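You operate a simulated robot arm through the tools that you are given. There is no shell and no other tool.

Carry out the task below with a simulated robot arm. There is one attempt and no reset: what you move stays moved.

JOB
Park the green rickshaw: handbrake on, gear in neutral, choke in, dash lid shut and locked.

The check looks at the end state, three seconds after you hand in, the way a careful person would. Anything else that was tipped, shoved, dropped, spilled or broken makes it a failure. Lids that push on must go on centred and level and be pressed home; caps that screw on are set level and turned clockwise until they are tight.

ROBOT AND FRAMES
A 7-joint arm with a three-finger gripper, fixed in place. Base frame: the origin is on the floor under the middle of its stand, x ahead of it, y to its left, z up. Lengths are in mm, angles in rad, forces in N, time in s.
It reaches about 1342 mm from its shoulder. Its first joint turns from -2.897 to 2.897 rad. Payload 2.69 kg.
The TCP is the grasp point between the finger pads, 30 mm short of the fingertips. In the tool frame z runs along the fingers and y along their closing line. The gripper opens to 128 mm; its body begins 117 mm behind the TCP.
Orientation is told as [roll, pitch, yaw] about the base's x, y, z axes, in that order, counted from this pose: with the fingers straight down and closing along the base's y, the tool's x points along the base's -x, its y along +y and its z along -z.

CONTROLS
- The arm moves only by the tool nudge_tool. Its argument "increments" is a list of rows, each a list of 7 numbers: the turn, a rotation vector about the tool's x, y, z in rad, then the shift along the tool's x, y, z in mm, then the opening, from 0 (shut) to 1 (fully open). In form: [[ax, ay, az, tx, ty, tz, gripper], ...]. A call has 1 to 20 rows; each row shifts and turns the commanded pose from where the row before left it, along the tool's axes as they then stand. A row lasts 0.2 s, in which the tool goes at most 50 mm and 0.15 rad; a call with a longer step from one row to the next is refused whole, and so is a gripper value outside its range. Where a pose cannot be reached the arm comes as near as it can. A force on the tool above 60 N (or 10 N above the force at the start of the call, whichever is more), or a blocked arm, ends the call early, and 0.2 s more pass. Each finger travels about 127 mm/s and halts on what it meets, pressing with about 35 N; the grip force reading is that of the motor and also rises with nothing between the fingers. The clock runs only during rows and for 0.2 s after the last one: add rows that do not move to give the fingers time. The reply holds the time, the measured pose of the TCP, the force on the tool along the base axes, the opening and the grip force, in the units named above and with some noise, with the torque about the TCP (base axes, N m) and any sound that the robot's microphone picked up.
- Cameras (640 x 400 px; columns grow to the right, rows downward): "scene" is fixed at [219.9, -651.8, 1405]; the picture's right is [0.68, -0.73, 0.00], its down [-0.37, -0.35, -0.86] and it looks along [0.63, 0.59, -0.51] (base axes); focal length 258 px, centre (320, 200). "wrist" rides on the gripper at [58, 54, -131] in the tool frame; the picture's right is [-0.68, 0.74, 0.00], its down [-0.62, -0.57, -0.55] and it looks along [-0.40, -0.37, 0.84] (tool axes); focal length 234 px, centre (320, 200). There is no depth. A picture from a camera that has moved, and an enlarged one, comes with that camera's place and axes in the base frame and with its lens.
- snapshot(camera): a new picture of that camera. It takes no simulated time.
- move_column(by): moves the trunk up (or, below 0, down) by that many mm; the arm rides with it, the base frame stays. It gives what a move gives, with no picture.
- zoom(camera, box): a new picture of the part [left, top, right, bottom] of that camera's present view, enlarged. It takes no simulated time.
- sign_off(): hands the job in; it is judged then, once.

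Nothing tells you positions but the pictures and the camera data. Unless the task says otherwise, let go and move clear before handing in.

The tools are called as a command line: name --pt "numbers of a row" for each row, then --argument value for the rest, lists and objects as JSON in quotes. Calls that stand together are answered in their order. nudge_tool: Moves the arm, as the interface text tells. Its arguments: {"type":"object","properties":{"increments":{"type":"array","items":{"type":"array","items":{"type":"number"}}}},"required":["increments"]} The other tools are called the same way: move_column (by) moves the trunk up or down; snapshot (camera) takes a picture; zoom (camera, box) takes an enlarged picture of a part of a camera's view; sign_off () hands the job in.

At the start:

```text
clock: 0.0
position: [800.9, 71.1, 1324.4]
ee_rot: [0.001, -0.002, 0.001]
force: [0.0, 0.5, -0.3]
torque: [0.01, -0.03, -0.01]
opening: 128.1
finger_force: 0.0
trunk travel left (down, up): [-150.0, 200.0]
```

scene: 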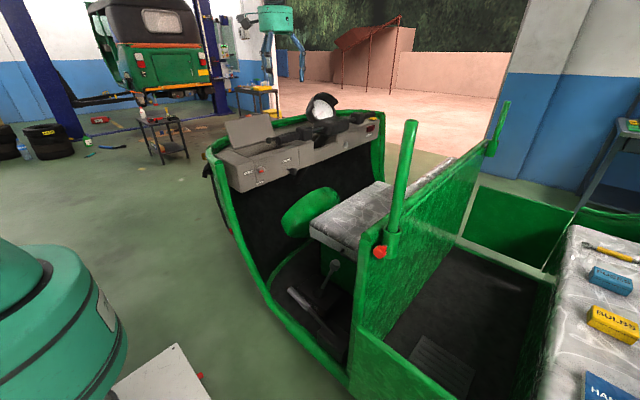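
wrist: 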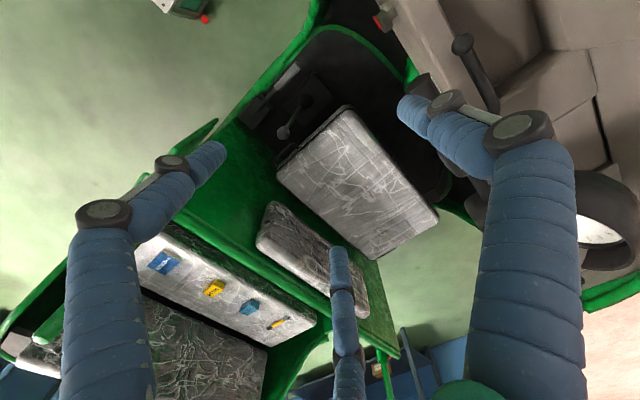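

I see a green rickshaw with a grey dash (open lid on the left end), a lever on the floor beside the seat, and the arm hovering above. I'll zoom into the dash and the floor area first to identify the handbrake, gear, choke and lid.

zoom --camera "scene" --box '[200, 80, 400, 205]'

zoom --camera "scene" --box '[240, 220, 440, 345]'

zoom --camera "wrist" --box '[360, 0, 640, 175]'

zoom --camera "wrist" --box '[200, 40, 400, 165]'

```text
3.20 times, centred on (300, 142) of scene
camera zoom: at [219.9, -651.8, 1405.0], right [0.68, -0.73, 0.0], down [-0.37, -0.35, -0.86], along [0.63, 0.59, -0.51], focal length 824 px, centre (384, 384)
```

zoom: 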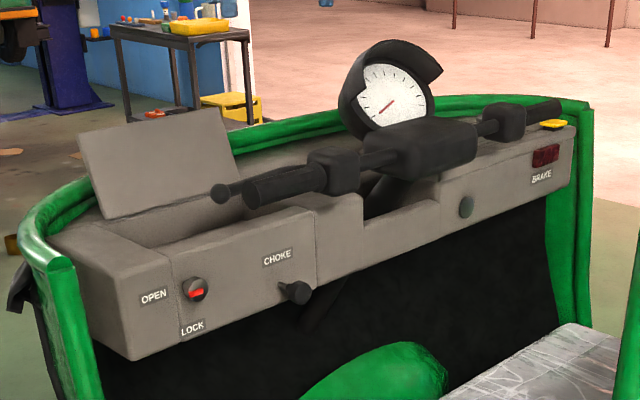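

```text
3.20 times, centred on (340, 282) of scene
camera zoom: at [219.9, -651.8, 1405.0], right [0.68, -0.73, 0.0], down [-0.37, -0.35, -0.86], along [0.63, 0.59, -0.51], focal length 824 px, centre (256, -64)
```

zoom: 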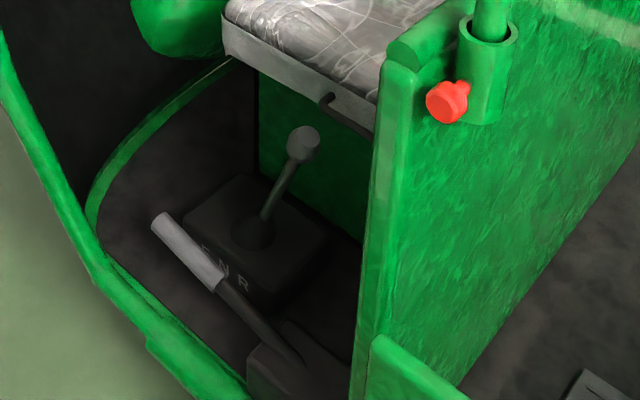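

```text
2.29 times, centred on (500, 88) of wrist
camera zoom: at [743.0, 123.8, 1455.1], right [0.68, 0.74, 0.0], down [0.62, -0.57, 0.55], along [0.4, -0.37, -0.84], focal length 535 px, centre (-91, 457)
```

zoom: 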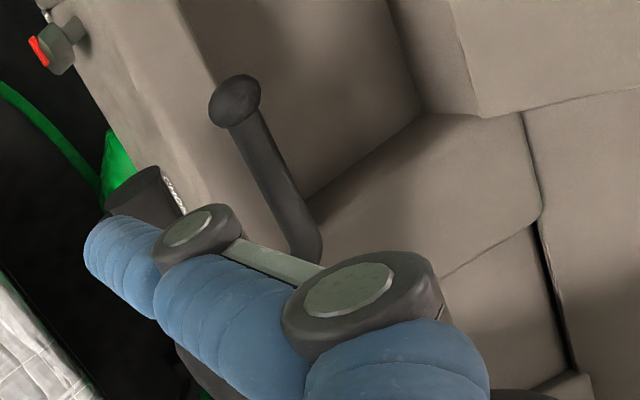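

```text
3.20 times, centred on (300, 102) of wrist
camera zoom: at [743.0, 123.8, 1455.1], right [0.68, 0.74, 0.0], down [0.62, -0.57, 0.55], along [0.4, -0.37, -0.84], focal length 749 px, centre (384, 512)
```

zoom: 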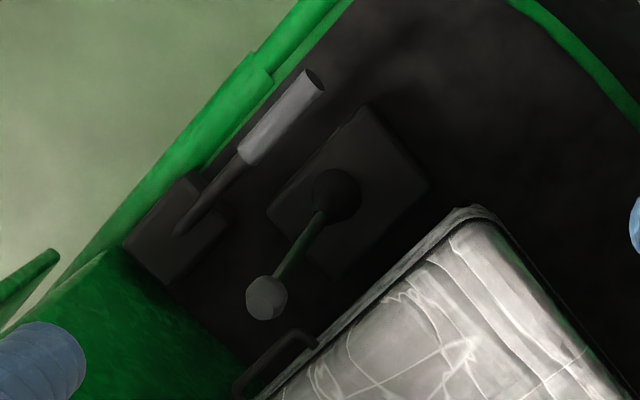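

The rickshaw faces +y: the dash face is at about y≈240, with the lock knob near [785, 226, 953] and the choke near [944, 195, 902]. The gear knob is near [843, -153, 608], apparently in R, and the handbrake lies low at x≈725. I'll back off in −y and tilt the gripper towards the dash for a closer look.

nudge_tool --pt "0 0 0 0 -40 0 1" --pt "0 0 0 0 -40 0 1" --pt "0 0 0 0 -40 0 1" --pt "0 0 0 0 -40 0 1" --pt "0 0 0 0 -40 0 1" --pt "-0.15 0 0 0 0 0 1" --pt "-0.15 0 0 0 0 0 1" --pt "-0.15 0 0 0 0 0 1" --pt "-0.15 0 0 0 0 0 1" --pt "-0.15 0 0 0 0 0 1"

snapshot --camera "wrist"

snapshot --camera "scene"

```text
clock: 2.2
position: [801.3, -130.6, 1325.0]
ee_rot: [0.752, -0.001, 0.001]
force: [-0.2, 0.6, 0.1]
torque: [0.01, 0.02, -0.01]
opening: 128.0
finger_force: 0.0
trunk travel left (down, up): [-150.0, 200.0]
```

```text
taken
camera wrist: at [743.5, -180.2, 1456.5], right [0.68, 0.54, 0.5], down [0.62, -0.79, 0.01], along [0.4, 0.3, -0.86], focal length 234 px, centre (320, 200)
```

wrist: 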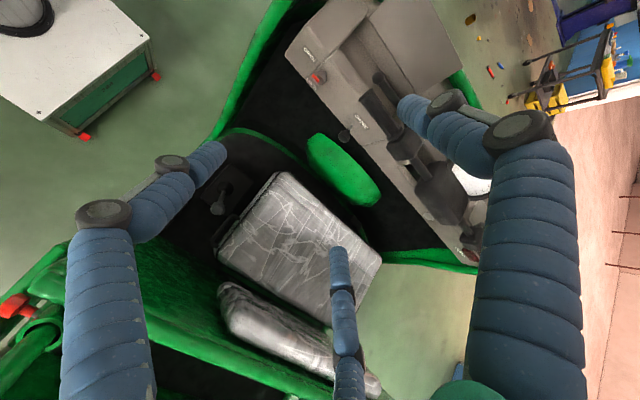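

```text
taken
```

scene: 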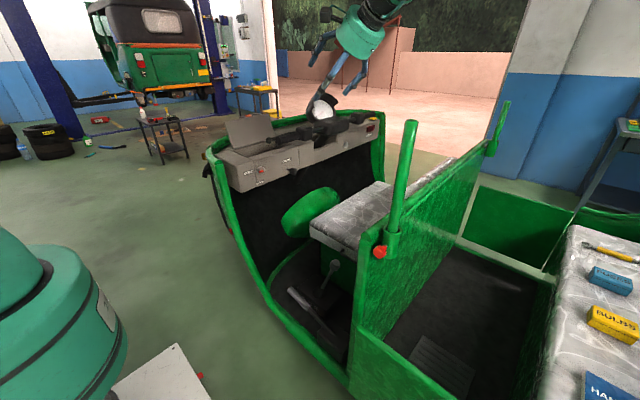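

The gripper is tilted and everything is clear. I'll zoom on the dash and on the gear and handbrake area in the wrist view.

zoom --camera "wrist" --box '[280, 0, 500, 138]'

zoom --camera "wrist" --box '[130, 120, 290, 220]'

zoom --camera "scene" --box '[220, 100, 320, 190]'

```text
2.90 times, centred on (390, 69) of wrist
camera zoom: at [743.5, -180.2, 1456.5], right [0.68, 0.54, 0.5], down [0.62, -0.79, 0.01], along [0.4, 0.3, -0.86], focal length 679 px, centre (117, 580)
```

zoom: 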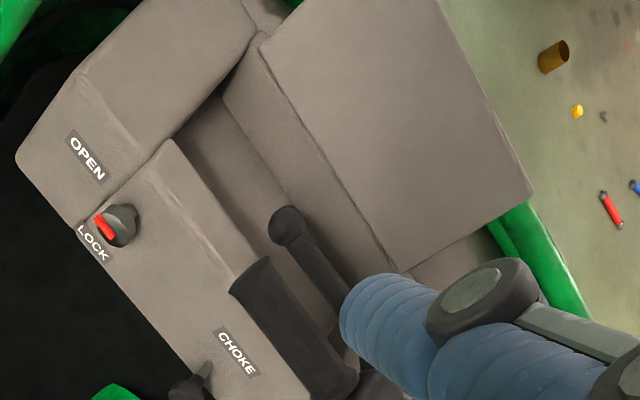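

```text
4.00 times, centred on (210, 170) of wrist
camera zoom: at [743.5, -180.2, 1456.5], right [0.68, 0.54, 0.5], down [0.62, -0.79, 0.01], along [0.4, 0.3, -0.86], focal length 937 px, centre (760, 320)
```

zoom: 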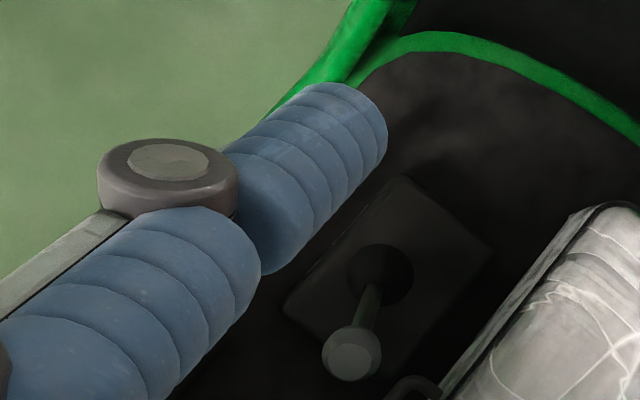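

```text
4.44 times, centred on (270, 145) of scene
camera zoom: at [219.9, -651.8, 1405.0], right [0.68, -0.73, 0.0], down [-0.37, -0.35, -0.86], along [0.63, 0.59, -0.51], focal length 1145 px, centre (542, 444)
```

zoom: 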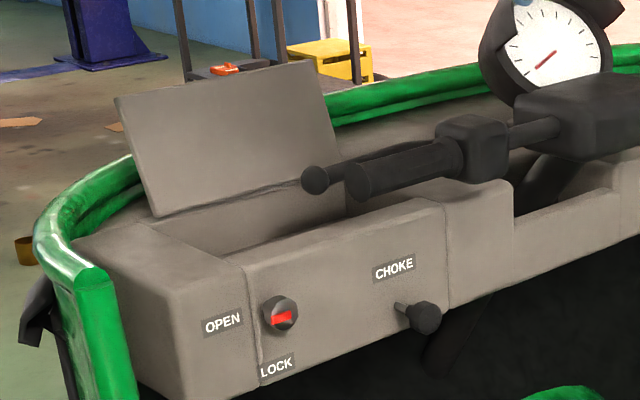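

The lid stands open about 110° with its hinge along y≈428, x≈786–1020. The handlebar and its clutch lever sit in front of it, and a pole stands near [735, −420]. I'll finish levelling the gripper so the fingers point at the dash (+y), then descend for a close look at the knob.

nudge_tool --pt "0 0 0 0 30 30 1" --pt "-0.15 0 0 0 0 0 1" --pt "-0.15 0 0 0 0 0 1" --pt "-0.15 0 0 0 0 0 1" --pt "-0.15 0 0 0 0 0 1" --pt "-0.15 0 0 0 0 0 1" --pt "-0.069 0 0 0 0 0 1" --pt "0 0 0 0 0 30 1" --pt "0 0 0 0 0 30 1" --pt "0 0 0 0 -30 10 1" --pt "0 0 0 0 -30 0 1" --pt "0 0 0 0 -30 0 1"

snapshot --camera "wrist"

snapshot --camera "scene"

```text
clock: 4.8
position: [798.3, -18.5, 1234.3]
ee_rot: [1.568, 0.002, -0.001]
force: [0.4, -0.9, 0.1]
torque: [-0.01, -0.01, -0.03]
opening: 128.0
finger_force: 0.1
trunk travel left (down, up): [-150.0, 200.0]
```

```text
taken
camera wrist: at [741.4, -149.8, 1287.0], right [0.68, 0.0, 0.74], down [0.62, -0.55, -0.56], along [0.4, 0.83, -0.37], focal length 234 px, centre (320, 200)
```

wrist: 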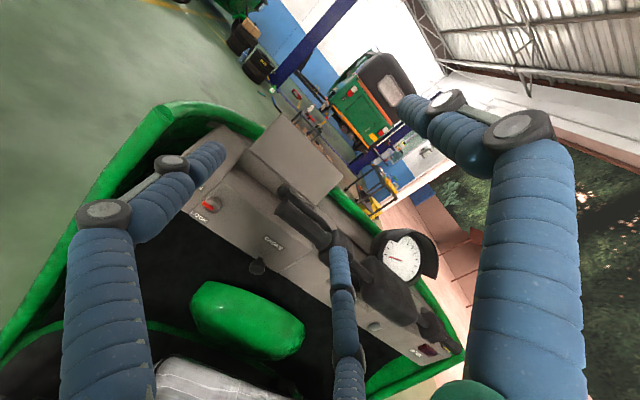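

```text
taken
```

scene: 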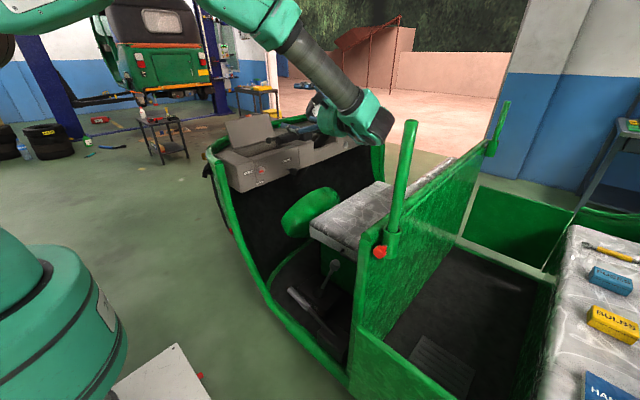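

The arm reaches in from the upper left, well clear of the pole. I'll zoom on the dash from this closer angle.

zoom --camera "wrist" --box '[180, 110, 340, 240]'

zoom --camera "wrist" --box '[190, 170, 270, 230]'

zoom --camera "wrist" --box '[340, 280, 480, 390]'

```text
3.08 times, centred on (260, 175) of wrist
camera zoom: at [741.4, -149.8, 1287.0], right [0.68, 0.0, 0.74], down [0.62, -0.55, -0.56], along [0.4, 0.83, -0.37], focal length 720 px, centre (505, 277)
```

zoom: 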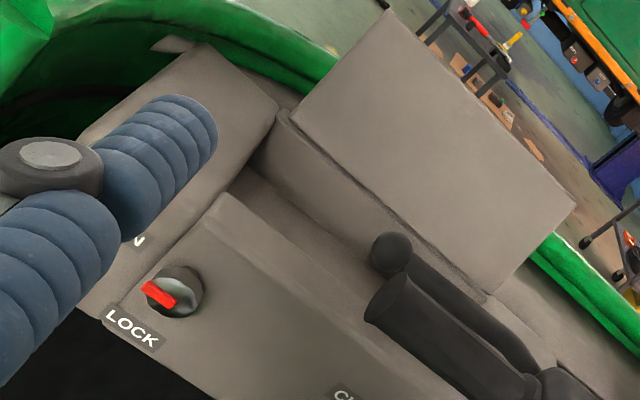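

```text
6.67 times, centred on (230, 200) of wrist
camera zoom: at [741.4, -149.8, 1287.0], right [0.68, 0.0, 0.74], down [0.62, -0.55, -0.56], along [0.4, 0.83, -0.37], focal length 1561 px, centre (920, 200)
```

zoom: 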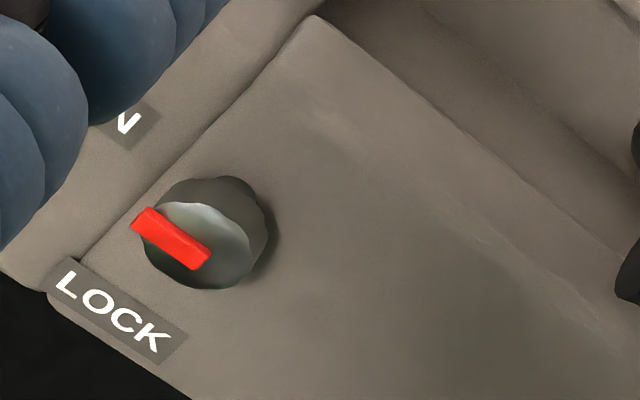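

```text
3.64 times, centred on (410, 335) of wrist
camera zoom: at [741.4, -149.8, 1287.0], right [0.68, 0.0, 0.74], down [0.62, -0.55, -0.56], along [0.4, 0.83, -0.37], focal length 852 px, centre (-7, -291)
```

zoom: 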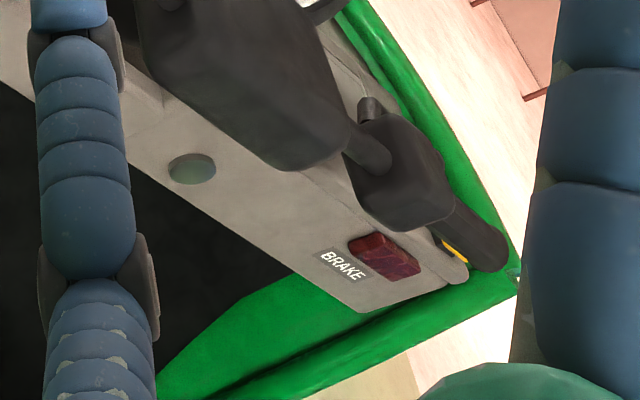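

The knob's red pointer points left to OPEN, so it needs a quarter turn counter‑clockwise to LOCK. The lid is about 120 mm long and should swing clear of the clutch lever ball. I'll close the fingers to see what the closed tool looks like.

nudge_tool --pt "0 0 0 0 0 0 0.5" --pt "0 0 0 0 0 0 0" --pt "0 0 0 0 0 0 0" --pt "0 0 0 0 0 0 0" --pt "0 0 0 0 0 0 0"

snapshot --camera "wrist"

snapshot --camera "scene"

```text
clock: 6.0
position: [798.9, -17.2, 1234.3]
ee_rot: [1.567, -0.001, -0.001]
force: [-0.1, -0.7, -1.1]
torque: [0.0, 0.02, 0.0]
opening: 1.9
finger_force: 31.6
trunk travel left (down, up): [-150.0, 200.0]
```

```text
taken
camera wrist: at [741.2, -149.6, 1287.4], right [0.68, 0.0, 0.74], down [0.62, -0.55, -0.56], along [0.4, 0.84, -0.37], focal length 234 px, centre (320, 200)
```

wrist: 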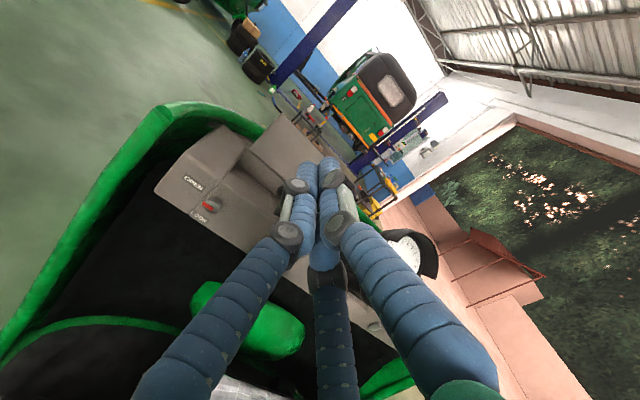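

```text
taken
```

scene: 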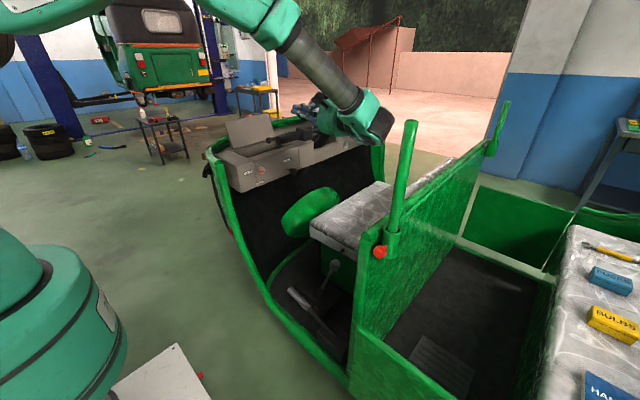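

The closed fingers form a neat cone about 35–40 mm wide. The choke knob is near [953, 208, 898], sticking out of a vertical face at y≈254. I'll descend and line up with the choke.

nudge_tool --pt "0 0 0 0 -42 0 0" --pt "0 0 0 0 -42 0 0" --pt "0 0 0 0 -42 0 0" --pt "0 0 0 0 -42 0 0" --pt "0 0 0 0 -42 0 0" --pt "0 0 0 0 -42 0 0" --pt "0 0 0 0 -42 0 0" --pt "0 0 0 0 -42 0 0" --pt "0 0 0 -38 0 0 0" --pt "0 0 0 -38 0 0 0" --pt "0 0 0 -38 0 0 0" --pt "0 0 0 -38 0 0 0" --pt "0 0 0 0 0 40 0" --pt "0 0 0 0 0 40 0" --pt "0 0 0 0 0 30 0"

snapshot --camera "wrist"

snapshot --camera "scene"

```text
clock: 9.2
position: [957.1, 92.3, 898.9]
ee_rot: [1.563, -0.007, 0.0]
force: [3.6, 2.8, -1.1]
torque: [0.08, 0.01, 0.36]
opening: 2.3
finger_force: 31.1
trunk travel left (down, up): [-150.0, 200.0]
```

```text
taken
camera wrist: at [899.4, -38.2, 952.2], right [0.67, 0.01, 0.74], down [0.62, -0.55, -0.56], along [0.41, 0.83, -0.37], focal length 234 px, centre (320, 200)
```

wrist: 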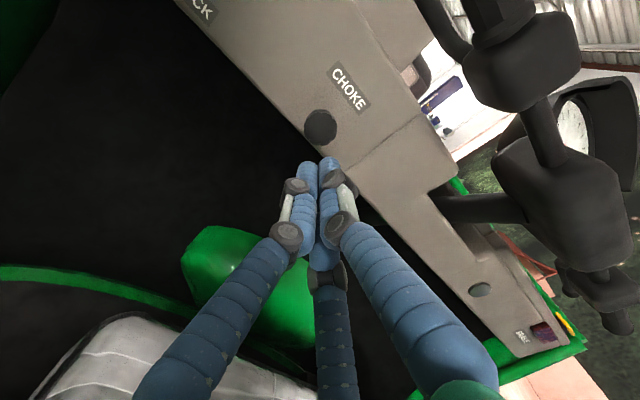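

```text
taken
```

scene: 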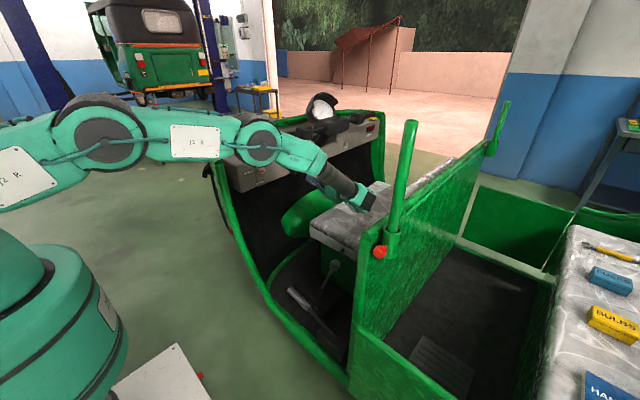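

The tips are about 80 mm short of the choke knob. I'll zoom in to check the alignment before pushing.

zoom --camera "wrist" --box '[260, 60, 400, 200]'

zoom --camera "scene" --box '[200, 90, 400, 220]'

```text
2.86 times, centred on (330, 130) of wrist
camera zoom: at [899.4, -38.2, 952.2], right [0.67, 0.01, 0.74], down [0.62, -0.55, -0.56], along [0.41, 0.83, -0.37], focal length 669 px, centre (291, 400)
```

zoom: 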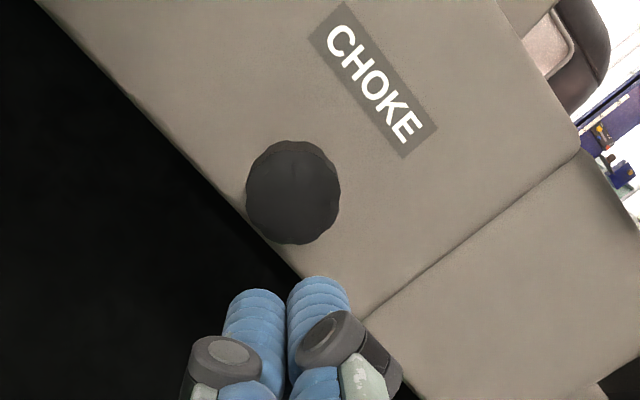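

```text
3.08 times, centred on (300, 155) of scene
camera zoom: at [219.9, -651.8, 1405.0], right [0.68, -0.73, 0.0], down [-0.37, -0.35, -0.86], along [0.63, 0.59, -0.51], focal length 793 px, centre (382, 338)
```

zoom: 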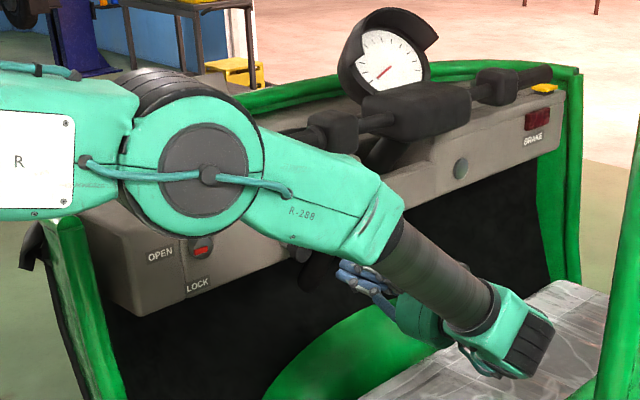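

The knob centre is about [952, 207, 903] and the tips line up to within 2 mm. I'll advance and push gently in small steps.

nudge_tool --pt "0 0 0 3 2 30 0" --pt "0 0 0 0 0 30 0" --pt "0 0 0 0 0 10 0" --pt "0 0 0 0 0 6 0" --pt "0 0 0 0 0 6 0" --pt "0 0 0 0 0 0 0"

zoom --camera "wrist" --box '[260, 60, 400, 200]'

```text
clock: 10.6
position: [948.3, 173.8, 899.8]
ee_rot: [1.57, 0.001, 0.0]
force: [-0.3, 0.8, 0.1]
torque: [0.01, -0.03, 0.01]
opening: 2.2
finger_force: 31.2
trunk travel left (down, up): [-150.0, 200.0]
```

```text
2.86 times, centred on (330, 130) of wrist
camera zoom: at [891.5, 42.6, 952.5], right [0.68, 0.0, 0.74], down [0.62, -0.55, -0.56], along [0.4, 0.84, -0.37], focal length 669 px, centre (291, 400)
```

zoom: 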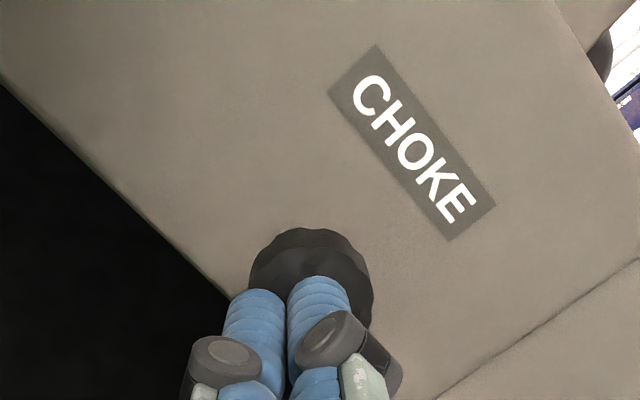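

The tips are just short of touching. I'll recentre a few millimetres and push in.

nudge_tool --pt "0 0 0 -4 3 4 0" --pt "0 0 0 0 0 5 0" --pt "0 0 0 0 0 5 0" --pt "0 0 0 0 0 5 0" --pt "0 0 0 0 0 4 0" --pt "0 0 0 0 0 0 0"

zoom --camera "wrist" --box '[260, 60, 400, 200]'

```text
clock: 12.1
position: [953.4, 190.5, 902.1]
ee_rot: [1.57, 0.002, -0.006]
force: [-4.7, -26.5, 0.9]
torque: [0.23, -0.01, 0.31]
opening: 6.0
finger_force: 31.3
trunk travel left (down, up): [-150.0, 200.0]
stopped in row 6: the force on the tool passed its limit at 62 N (the readings are from after the stop); the commanded pose is now the measured one
```

```text
2.86 times, centred on (330, 130) of wrist
camera zoom: at [895.6, 59.2, 954.8], right [0.68, 0.0, 0.74], down [0.61, -0.55, -0.56], along [0.41, 0.83, -0.37], focal length 669 px, centre (291, 400)
```

zoom: 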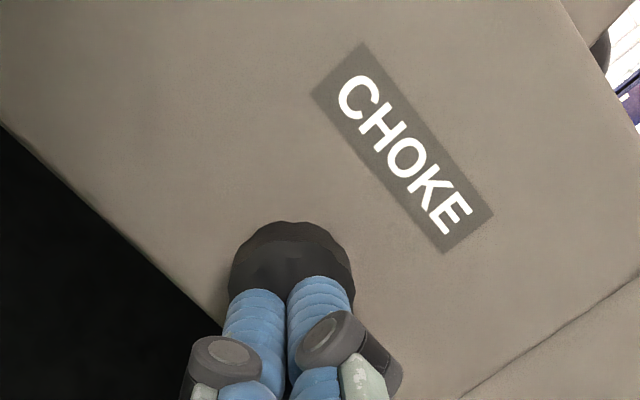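

The push stopped at 62 N with the tips at y≈220. I'll back off to see how far the knob moved.

nudge_tool --pt "0 0 0 0 0 -30 0" --pt "0 0 0 0 0 -40 0" --pt "0 0 0 0 0 -40 0" --pt "0 0 0 0 0 0 0"

zoom --camera "wrist" --box '[260, 60, 400, 200]'

zoom --camera "scene" --box '[240, 130, 340, 200]'

```text
clock: 13.1
position: [951.3, 83.3, 902.8]
ee_rot: [1.566, 0.0, -0.004]
force: [0.1, -0.3, 0.4]
torque: [0.0, 0.0, -0.02]
opening: 2.3
finger_force: 31.8
trunk travel left (down, up): [-150.0, 200.0]
```

```text
2.86 times, centred on (330, 130) of wrist
camera zoom: at [894.9, -47.4, 955.4], right [0.68, 0.0, 0.74], down [0.61, -0.55, -0.56], along [0.41, 0.83, -0.37], focal length 669 px, centre (291, 400)
```

zoom: 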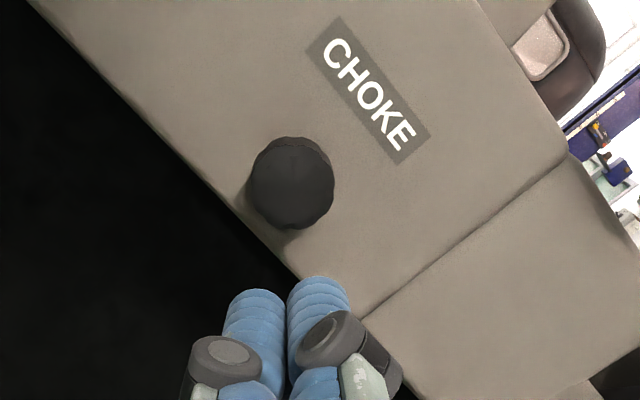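

```text
5.71 times, centred on (290, 165) of scene
camera zoom: at [219.9, -651.8, 1405.0], right [0.68, -0.73, 0.0], down [-0.37, -0.35, -0.86], along [0.63, 0.59, -0.51], focal length 1472 px, centre (491, 400)
```

zoom: 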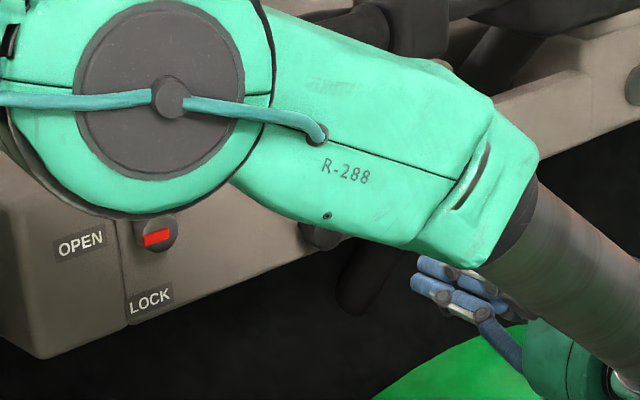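

The choke knob moved in about 22 mm and looks seated; I'll verify it from the scene camera once the arm is away. Now I'll retract, rise, and point the fingers down to go behind the lid.

nudge_tool --pt "0 0 0 0 0 -40 0" --pt "0 0 0 0 0 -40 0" --pt "0 0 0 0 0 -40 0" --pt "0 0 0 20 45 0 0" --pt "0 0 0 20 45 0 0" --pt "0 0 0 20 45 0 0" --pt "0 0 0 20 45 0 0" --pt "0 0 0 20 45 0 0" --pt "0 0 0 20 45 0 0" --pt "0 0 0 20 45 0 0" --pt "0 0 0 0 45 0 0" --pt "0 0 0 0 40 0 0" --pt "0 0 0 0 0 0 0"

zoom --camera "scene" --box '[220, 100, 320, 190]'

snapshot --camera "scene"

```text
clock: 15.9
position: [811.3, -35.4, 1303.5]
ee_rot: [1.567, -0.001, -0.005]
force: [0.1, -0.1, 0.1]
torque: [-0.09, 0.01, -0.03]
opening: 2.1
finger_force: 31.7
trunk travel left (down, up): [-150.0, 200.0]
```

```text
4.44 times, centred on (270, 145) of scene
camera zoom: at [219.9, -651.8, 1405.0], right [0.68, -0.73, 0.0], down [-0.37, -0.35, -0.86], along [0.63, 0.59, -0.51], focal length 1145 px, centre (542, 444)
```

zoom: 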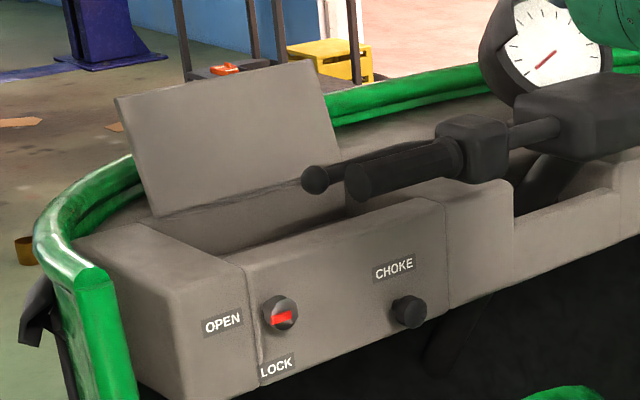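

```text
taken
```

scene: 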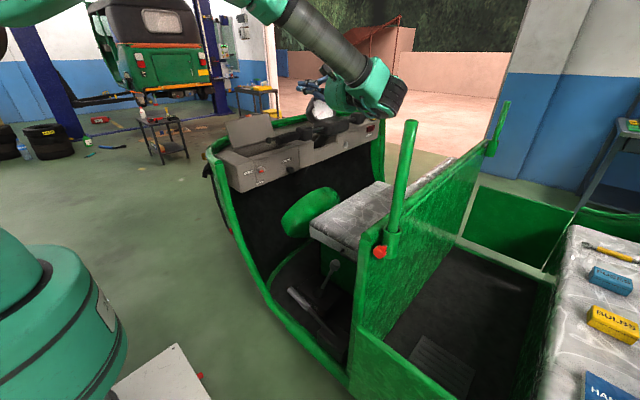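

The choke knob now sits against the panel. Next I'll rotate the fingers down and move over behind the lid at a safe height.

nudge_tool --pt "0.15 0 0 0 0 0 0" --pt "0.15 0 0 0 0 0 0" --pt "0.15 0 0 0 0 0 0" --pt "0.15 0 0 0 0 0 0" --pt "0.15 0 0 0 0 0 0" --pt "0.15 0 0 0 0 0 0" --pt "0.15 0 0 0 0 0 0" --pt "0.15 0 0 0 0 0 0" --pt "0.15 0 0 0 0 0 0" --pt "0.15 0 0 0 0 0 0" --pt "0.067 0 0 0 0 0 0" --pt "0 0 0 0 45 0 0" --pt "0 0 0 0 45 0 0" --pt "0 0 0 0 45 0 0" --pt "0 0 0 0 45 0 0" --pt "0 0 0 0 45 0 0" --pt "0 0 0 0 45 0 0" --pt "0 0 0 0 0 0 0"

snapshot --camera "wrist"

snapshot --camera "scene"

```text
clock: 19.7
position: [813.1, 236.7, 1302.7]
ee_rot: [-0.002, 0.001, -0.003]
force: [0.6, 1.5, -1.2]
torque: [-0.11, 0.0, -0.01]
opening: 1.8
finger_force: 31.1
trunk travel left (down, up): [-150.0, 200.0]
```

```text
taken
camera wrist: at [755.7, 290.5, 1432.8], right [0.68, 0.73, 0.0], down [0.61, -0.57, 0.55], along [0.4, -0.37, -0.84], focal length 234 px, centre (320, 200)
```

wrist: 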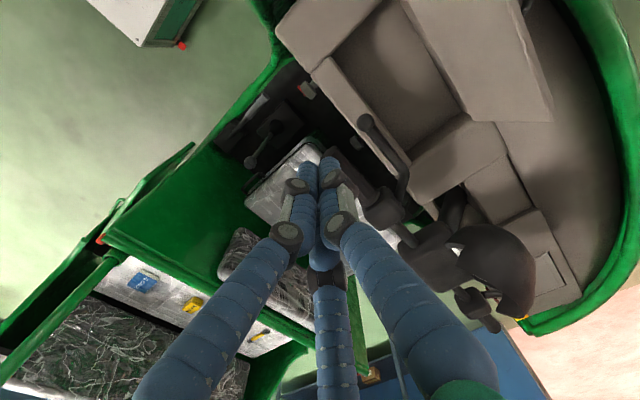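

```text
taken
```

scene: 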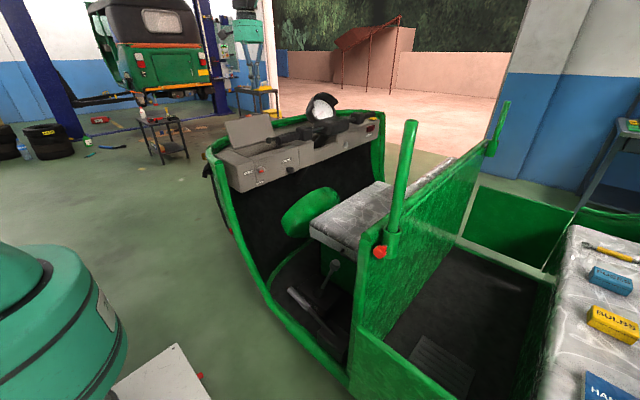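

From above I can see the open compartment and the lid. I'll zoom to measure the lid, the opening and the clutch lever clearance.

zoom --camera "wrist" --box '[260, 0, 560, 190]'

```text
2.11 times, centred on (410, 95) of wrist
camera zoom: at [755.7, 290.5, 1432.8], right [0.68, 0.73, 0.0], down [0.61, -0.57, 0.55], along [0.4, -0.37, -0.84], focal length 493 px, centre (130, 421)
```

zoom: 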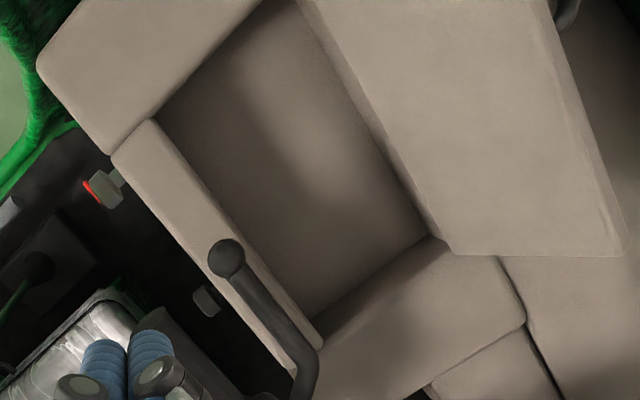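

The opening spans y≈294–413 and the lid's swing clears the clutch lever ball by about 11 mm. I'll move behind the lid at x≈812, y≈506 and lower the tips to about z≈1090.

nudge_tool --pt "0 0 0 0 45 0 0" --pt "0 0 0 0 45 0 0" --pt "0 0 0 0 45 0 0" --pt "0 0 0 0 45 0 0" --pt "0 0 0 0 45 0 0" --pt "0 0 0 0 45 0 0" --pt "0 0 0 0 0 30 0" --pt "0 0 0 0 0 40 0" --pt "0 0 0 0 0 40 0" --pt "0 0 0 0 0 40 0" --pt "0 0 0 0 0 0 0"

snapshot --camera "wrist"

snapshot --camera "scene"

```text
clock: 22.1
position: [814.0, 504.5, 1152.2]
ee_rot: [0.001, -0.001, -0.005]
force: [0.1, 0.0, 0.2]
torque: [0.02, -0.01, 0.02]
opening: 2.1
finger_force: 31.2
trunk travel left (down, up): [-150.0, 200.0]
```

```text
taken
camera wrist: at [757.4, 558.5, 1282.1], right [0.68, 0.73, 0.0], down [0.61, -0.57, 0.55], along [0.4, -0.37, -0.84], focal length 234 px, centre (320, 200)
```

wrist: 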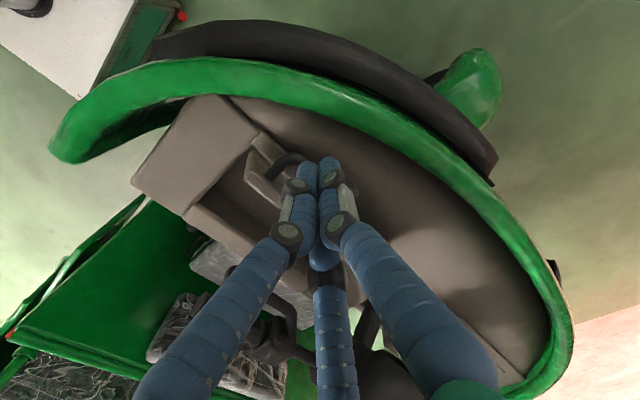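

```text
taken
```

scene: 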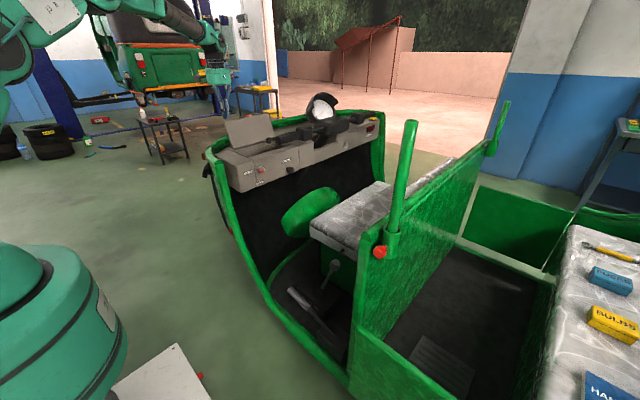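

The tips are now behind and above the lid. I'll zoom to check where the lid is relative to the fingertips.

zoom --camera "wrist" --box '[160, 80, 400, 230]'

zoom --camera "scene" --box '[160, 40, 340, 190]'

```text
2.67 times, centred on (280, 155) of wrist
camera zoom: at [757.4, 558.5, 1282.1], right [0.68, 0.73, 0.0], down [0.61, -0.57, 0.55], along [0.4, -0.37, -0.84], focal length 624 px, centre (427, 320)
```

zoom: 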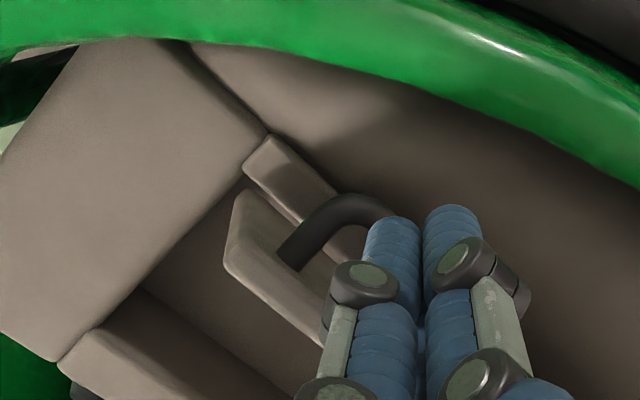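

```text
2.67 times, centred on (250, 115) of scene
camera zoom: at [219.9, -651.8, 1405.0], right [0.68, -0.73, 0.0], down [-0.37, -0.35, -0.86], along [0.63, 0.59, -0.51], focal length 687 px, centre (507, 427)
```

zoom: 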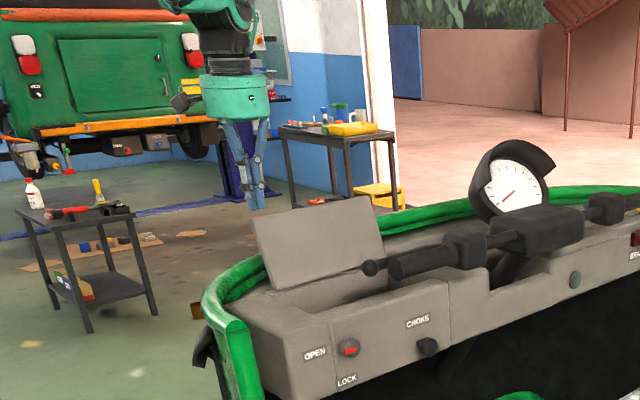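

There's a strap handle on the lid's outer face, lower than the top edge. I'll lower slightly so the tips overlap only the top edge band, then push −y gently.

nudge_tool --pt "0 0 0 0 0 26 0" --pt "0 0 0 0 -10 0 0" --pt "0 0 0 0 -10 0 0" --pt "0 0 0 0 -10 0 0" --pt "0 0 0 0 -10 0 0" --pt "0 0 0 0 -10 0 0" --pt "0 0 0 0 -10 0 0" --pt "0 0 0 0 0 0 0"

zoom --camera "wrist" --box '[160, 80, 400, 230]'

zoom --camera "scene" --box '[180, 60, 340, 190]'

```text
clock: 23.5
position: [816.5, 460.6, 1138.0]
ee_rot: [0.01, -0.016, -0.002]
force: [1.1, 2.1, 4.6]
torque: [-0.03, 0.13, -0.04]
opening: 2.1
finger_force: 31.0
trunk travel left (down, up): [-150.0, 200.0]
stopped in row 6: the force on the tool passed its limit at 62 N (the readings are from after the stop); the commanded pose is now the measured one
```

```text
2.67 times, centred on (280, 155) of wrist
camera zoom: at [757.9, 512.8, 1267.2], right [0.68, 0.73, 0.02], down [0.61, -0.57, 0.55], along [0.41, -0.36, -0.83], focal length 624 px, centre (427, 320)
```

zoom: 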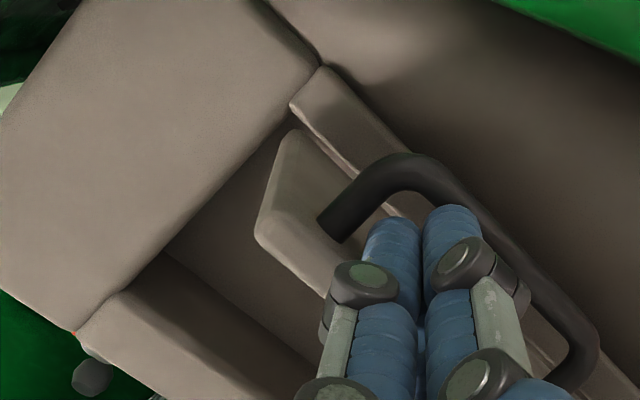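

```text
3.08 times, centred on (260, 125) of scene
camera zoom: at [219.9, -651.8, 1405.0], right [0.68, -0.73, 0.0], down [-0.37, -0.35, -0.86], along [0.63, 0.59, -0.51], focal length 793 px, centre (505, 431)
```

zoom: 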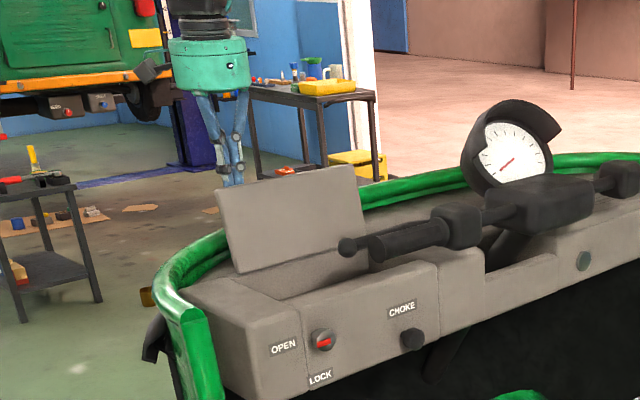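

The lid did begin to move (top edge from y≈460 to ≈436) before the force limit tripped. I'll back off slightly, go a bit lower for better contact, and push more slowly.

nudge_tool --pt "0 0 0 0 6 0 0" --pt "0 0 0 0 0 4 0" --pt "0 0 0 0 0 4 0" --pt "0 0 0 0 0 0 0"

zoom --camera "wrist" --box '[160, 80, 400, 230]'

zoom --camera "scene" --box '[200, 90, 300, 160]'

```text
clock: 24.5
position: [815.1, 467.8, 1133.7]
ee_rot: [0.014, -0.018, -0.001]
force: [0.0, 18.5, 35.6]
torque: [0.59, 0.09, 0.01]
opening: 6.0
finger_force: 31.3
trunk travel left (down, up): [-150.0, 200.0]
```

```text
2.67 times, centred on (280, 155) of wrist
camera zoom: at [756.6, 520.0, 1263.5], right [0.68, 0.73, 0.02], down [0.6, -0.57, 0.55], along [0.42, -0.36, -0.83], focal length 624 px, centre (427, 320)
```

zoom: 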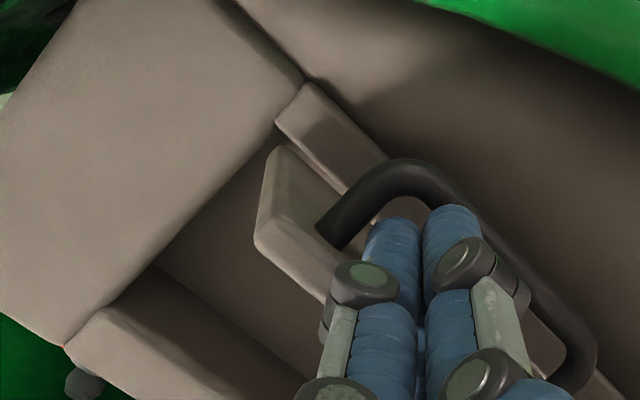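

```text
5.71 times, centred on (250, 125) of scene
camera zoom: at [219.9, -651.8, 1405.0], right [0.68, -0.73, 0.0], down [-0.37, -0.35, -0.86], along [0.63, 0.59, -0.51], focal length 1472 px, centre (720, 629)
```

zoom: 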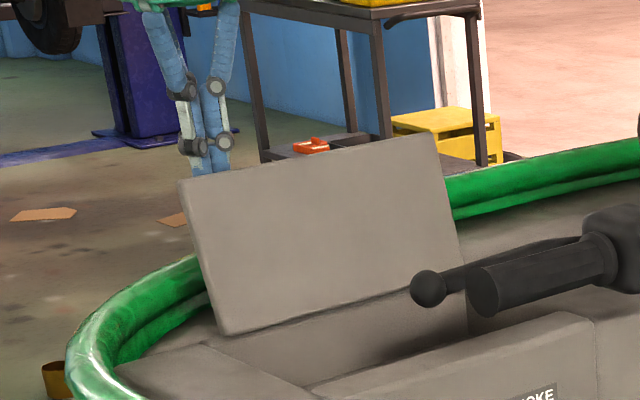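

The tips weren't on the handle; a finger knuckle caught the lid's top edge when I pressed down. I'll lift off, tilt the gripper so only the fingertips touch, and push from behind at an angle.

nudge_tool --pt "0 0 0 0 0 -15 0" --pt "0 0 0 0 10 -40 0" --pt "0 0 0 0 40 -20 0" --pt "0 0 0 0 40 0 0" --pt "0.15 0 0 0 0 0 0" --pt "0.15 0 0 0 0 0 0" --pt "0.15 0 0 0 0 0 0" --pt "0.15 0 0 0 0 0 0" --pt "0.15 0 0 0 0 0 0" --pt "0 0 0 0 0 0 0"

snapshot --camera "wrist"

zoom --camera "scene" --box '[160, 30, 340, 160]'

```text
clock: 26.7
position: [780.0, 525.4, 1198.6]
ee_rot: [-0.739, -0.017, -0.002]
force: [-0.2, -1.6, 2.3]
torque: [0.27, -0.05, 0.06]
opening: 2.0
finger_force: 31.3
out of reach, approached as far as the arm can: row 8, 9
trunk travel left (down, up): [-150.0, 200.0]
```

```text
taken
camera wrist: at [721.8, 652.7, 1258.5], right [0.69, 0.54, -0.48], down [0.6, -0.05, 0.8], along [0.41, -0.84, -0.36], focal length 234 px, centre (320, 200)
```

wrist: 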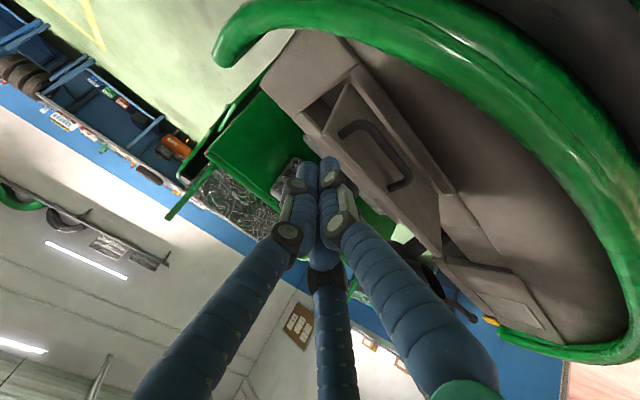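

```text
3.08 times, centred on (250, 95) of scene
camera zoom: at [219.9, -651.8, 1405.0], right [0.68, -0.73, 0.0], down [-0.37, -0.35, -0.86], along [0.63, 0.59, -0.51], focal length 793 px, centre (535, 523)
```

zoom: 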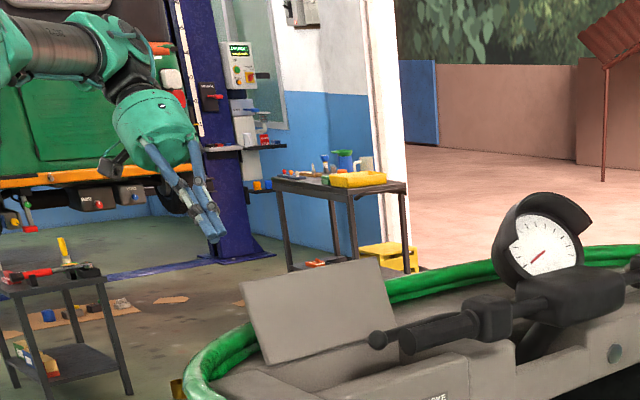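

This angle gives a clear view of the lid's back and handle, though the arm is near its reach limit here. I'll zoom to measure.

zoom --camera "wrist" --box '[250, 40, 490, 280]'

```text
1.67 times, centred on (370, 160) of wrist
camera zoom: at [721.8, 652.7, 1258.5], right [0.69, 0.54, -0.48], down [0.6, -0.05, 0.8], along [0.41, -0.84, -0.36], focal length 390 px, centre (237, 267)
```

zoom: 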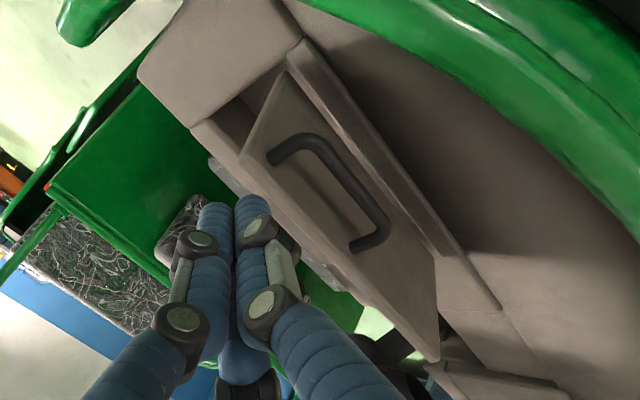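

The lid swings freely and dropped back to its open rest; the knuckle sat right on its edge last time. I'll return to vertical and go about 20 mm deeper, so the edge falls between the knuckles, with x shifted left of the handle leg.

nudge_tool --pt "-0.15 0 0 0 0 0 0" --pt "-0.15 0 0 0 0 0 0" --pt "-0.15 0 0 0 0 0 0" --pt "-0.15 0 0 0 0 0 0" --pt "-0.139 0 0 0 0 0 0" --pt "0 0 0 0 0 0 0"

```text
clock: 28.1
position: [781.8, 526.5, 1193.7]
ee_rot: [0.0, -0.012, -0.005]
force: [0.2, 0.0, -0.2]
torque: [0.04, 0.01, 0.0]
opening: 2.2
finger_force: 31.0
trunk travel left (down, up): [-150.0, 200.0]
```

The tool is vertical again at [782, 527, 1194]. I'll lower behind the lid at x≈796, y≈516.

nudge_tool --pt "0 0.012 0 -14 -10 0 0" --pt "0 0 0 0 0 30 0" --pt "0 0 0 0 0 30 0" --pt "0 0 0 0 0 15 0" --pt "0 0 0 0 0 10 0" --pt "0 0 0 0 0 0 0"

zoom --camera "wrist" --box '[160, 80, 400, 230]'

zoom --camera "scene" --box '[180, 60, 340, 160]'

```text
clock: 29.5
position: [796.1, 516.3, 1108.3]
ee_rot: [-0.001, 0.002, -0.005]
force: [1.1, 0.3, -0.6]
torque: [0.02, 0.01, 0.0]
opening: 2.2
finger_force: 31.3
trunk travel left (down, up): [-150.0, 200.0]
```

```text
2.67 times, centred on (280, 155) of wrist
camera zoom: at [738.8, 570.4, 1239.1], right [0.68, 0.73, 0.0], down [0.61, -0.57, 0.55], along [0.4, -0.37, -0.84], focal length 624 px, centre (427, 320)
```

zoom: 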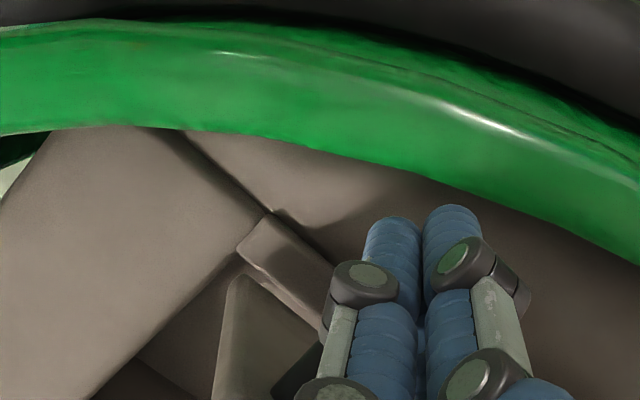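

```text
4.00 times, centred on (260, 110) of scene
camera zoom: at [219.9, -651.8, 1405.0], right [0.68, -0.73, 0.0], down [-0.37, -0.35, -0.86], along [0.63, 0.59, -0.51], focal length 1030 px, centre (560, 560)
```

zoom: 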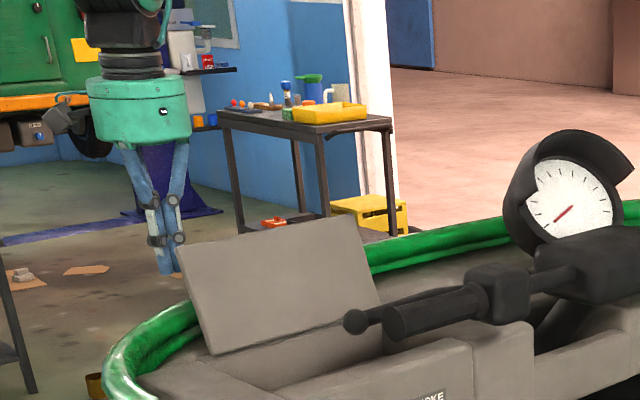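

The tips are in free space behind the lid. I'll push −y slowly.

nudge_tool --pt "0 0 0 0 -8 0 0" --pt "0 0 0 0 -8 0 0" --pt "0 0 0 0 -8 0 0" --pt "0 0 0 0 -6 0 0" --pt "0 0 0 0 -6 0 0" --pt "0 0 0 0 -6 0 0" --pt "0 0 0 0 -6 0 0" --pt "0 0 0 0 -6 0 0" --pt "0 0 0 0 -6 0 0" --pt "0 0 0 0 -6 0 0"

zoom --camera "wrist" --box '[160, 80, 400, 230]'

zoom --camera "scene" --box '[180, 60, 340, 160]'

```text
clock: 31.7
position: [795.0, 449.9, 1109.1]
ee_rot: [-0.001, 0.0, -0.003]
force: [0.1, 0.5, -0.9]
torque: [-0.02, -0.01, 0.03]
opening: 2.0
finger_force: 31.4
trunk travel left (down, up): [-150.0, 200.0]
```

```text
2.67 times, centred on (280, 155) of wrist
camera zoom: at [738.3, 503.8, 1239.1], right [0.68, 0.73, 0.0], down [0.61, -0.57, 0.55], along [0.4, -0.37, -0.84], focal length 624 px, centre (427, 320)
```

zoom: 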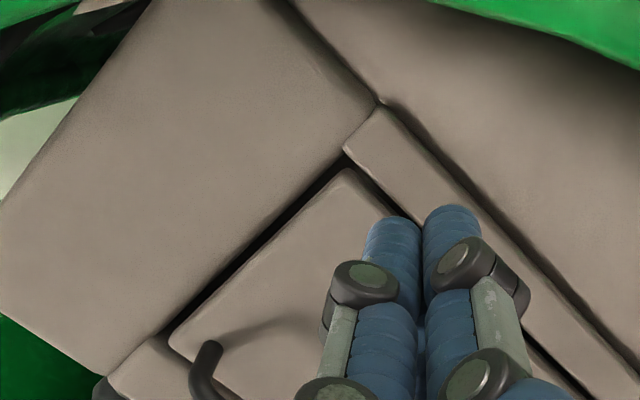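

```text
4.00 times, centred on (260, 110) of scene
camera zoom: at [219.9, -651.8, 1405.0], right [0.68, -0.73, 0.0], down [-0.37, -0.35, -0.86], along [0.63, 0.59, -0.51], focal length 1030 px, centre (560, 560)
```

zoom: 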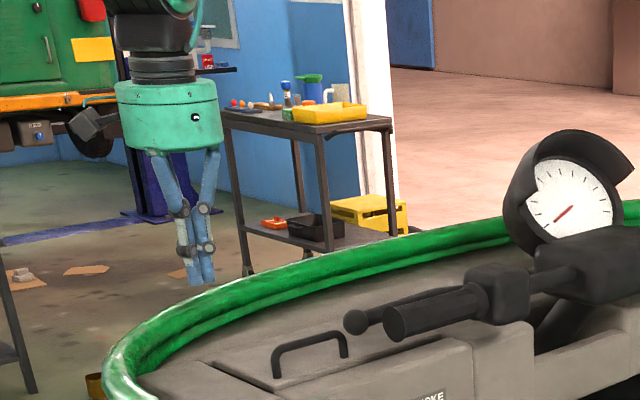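

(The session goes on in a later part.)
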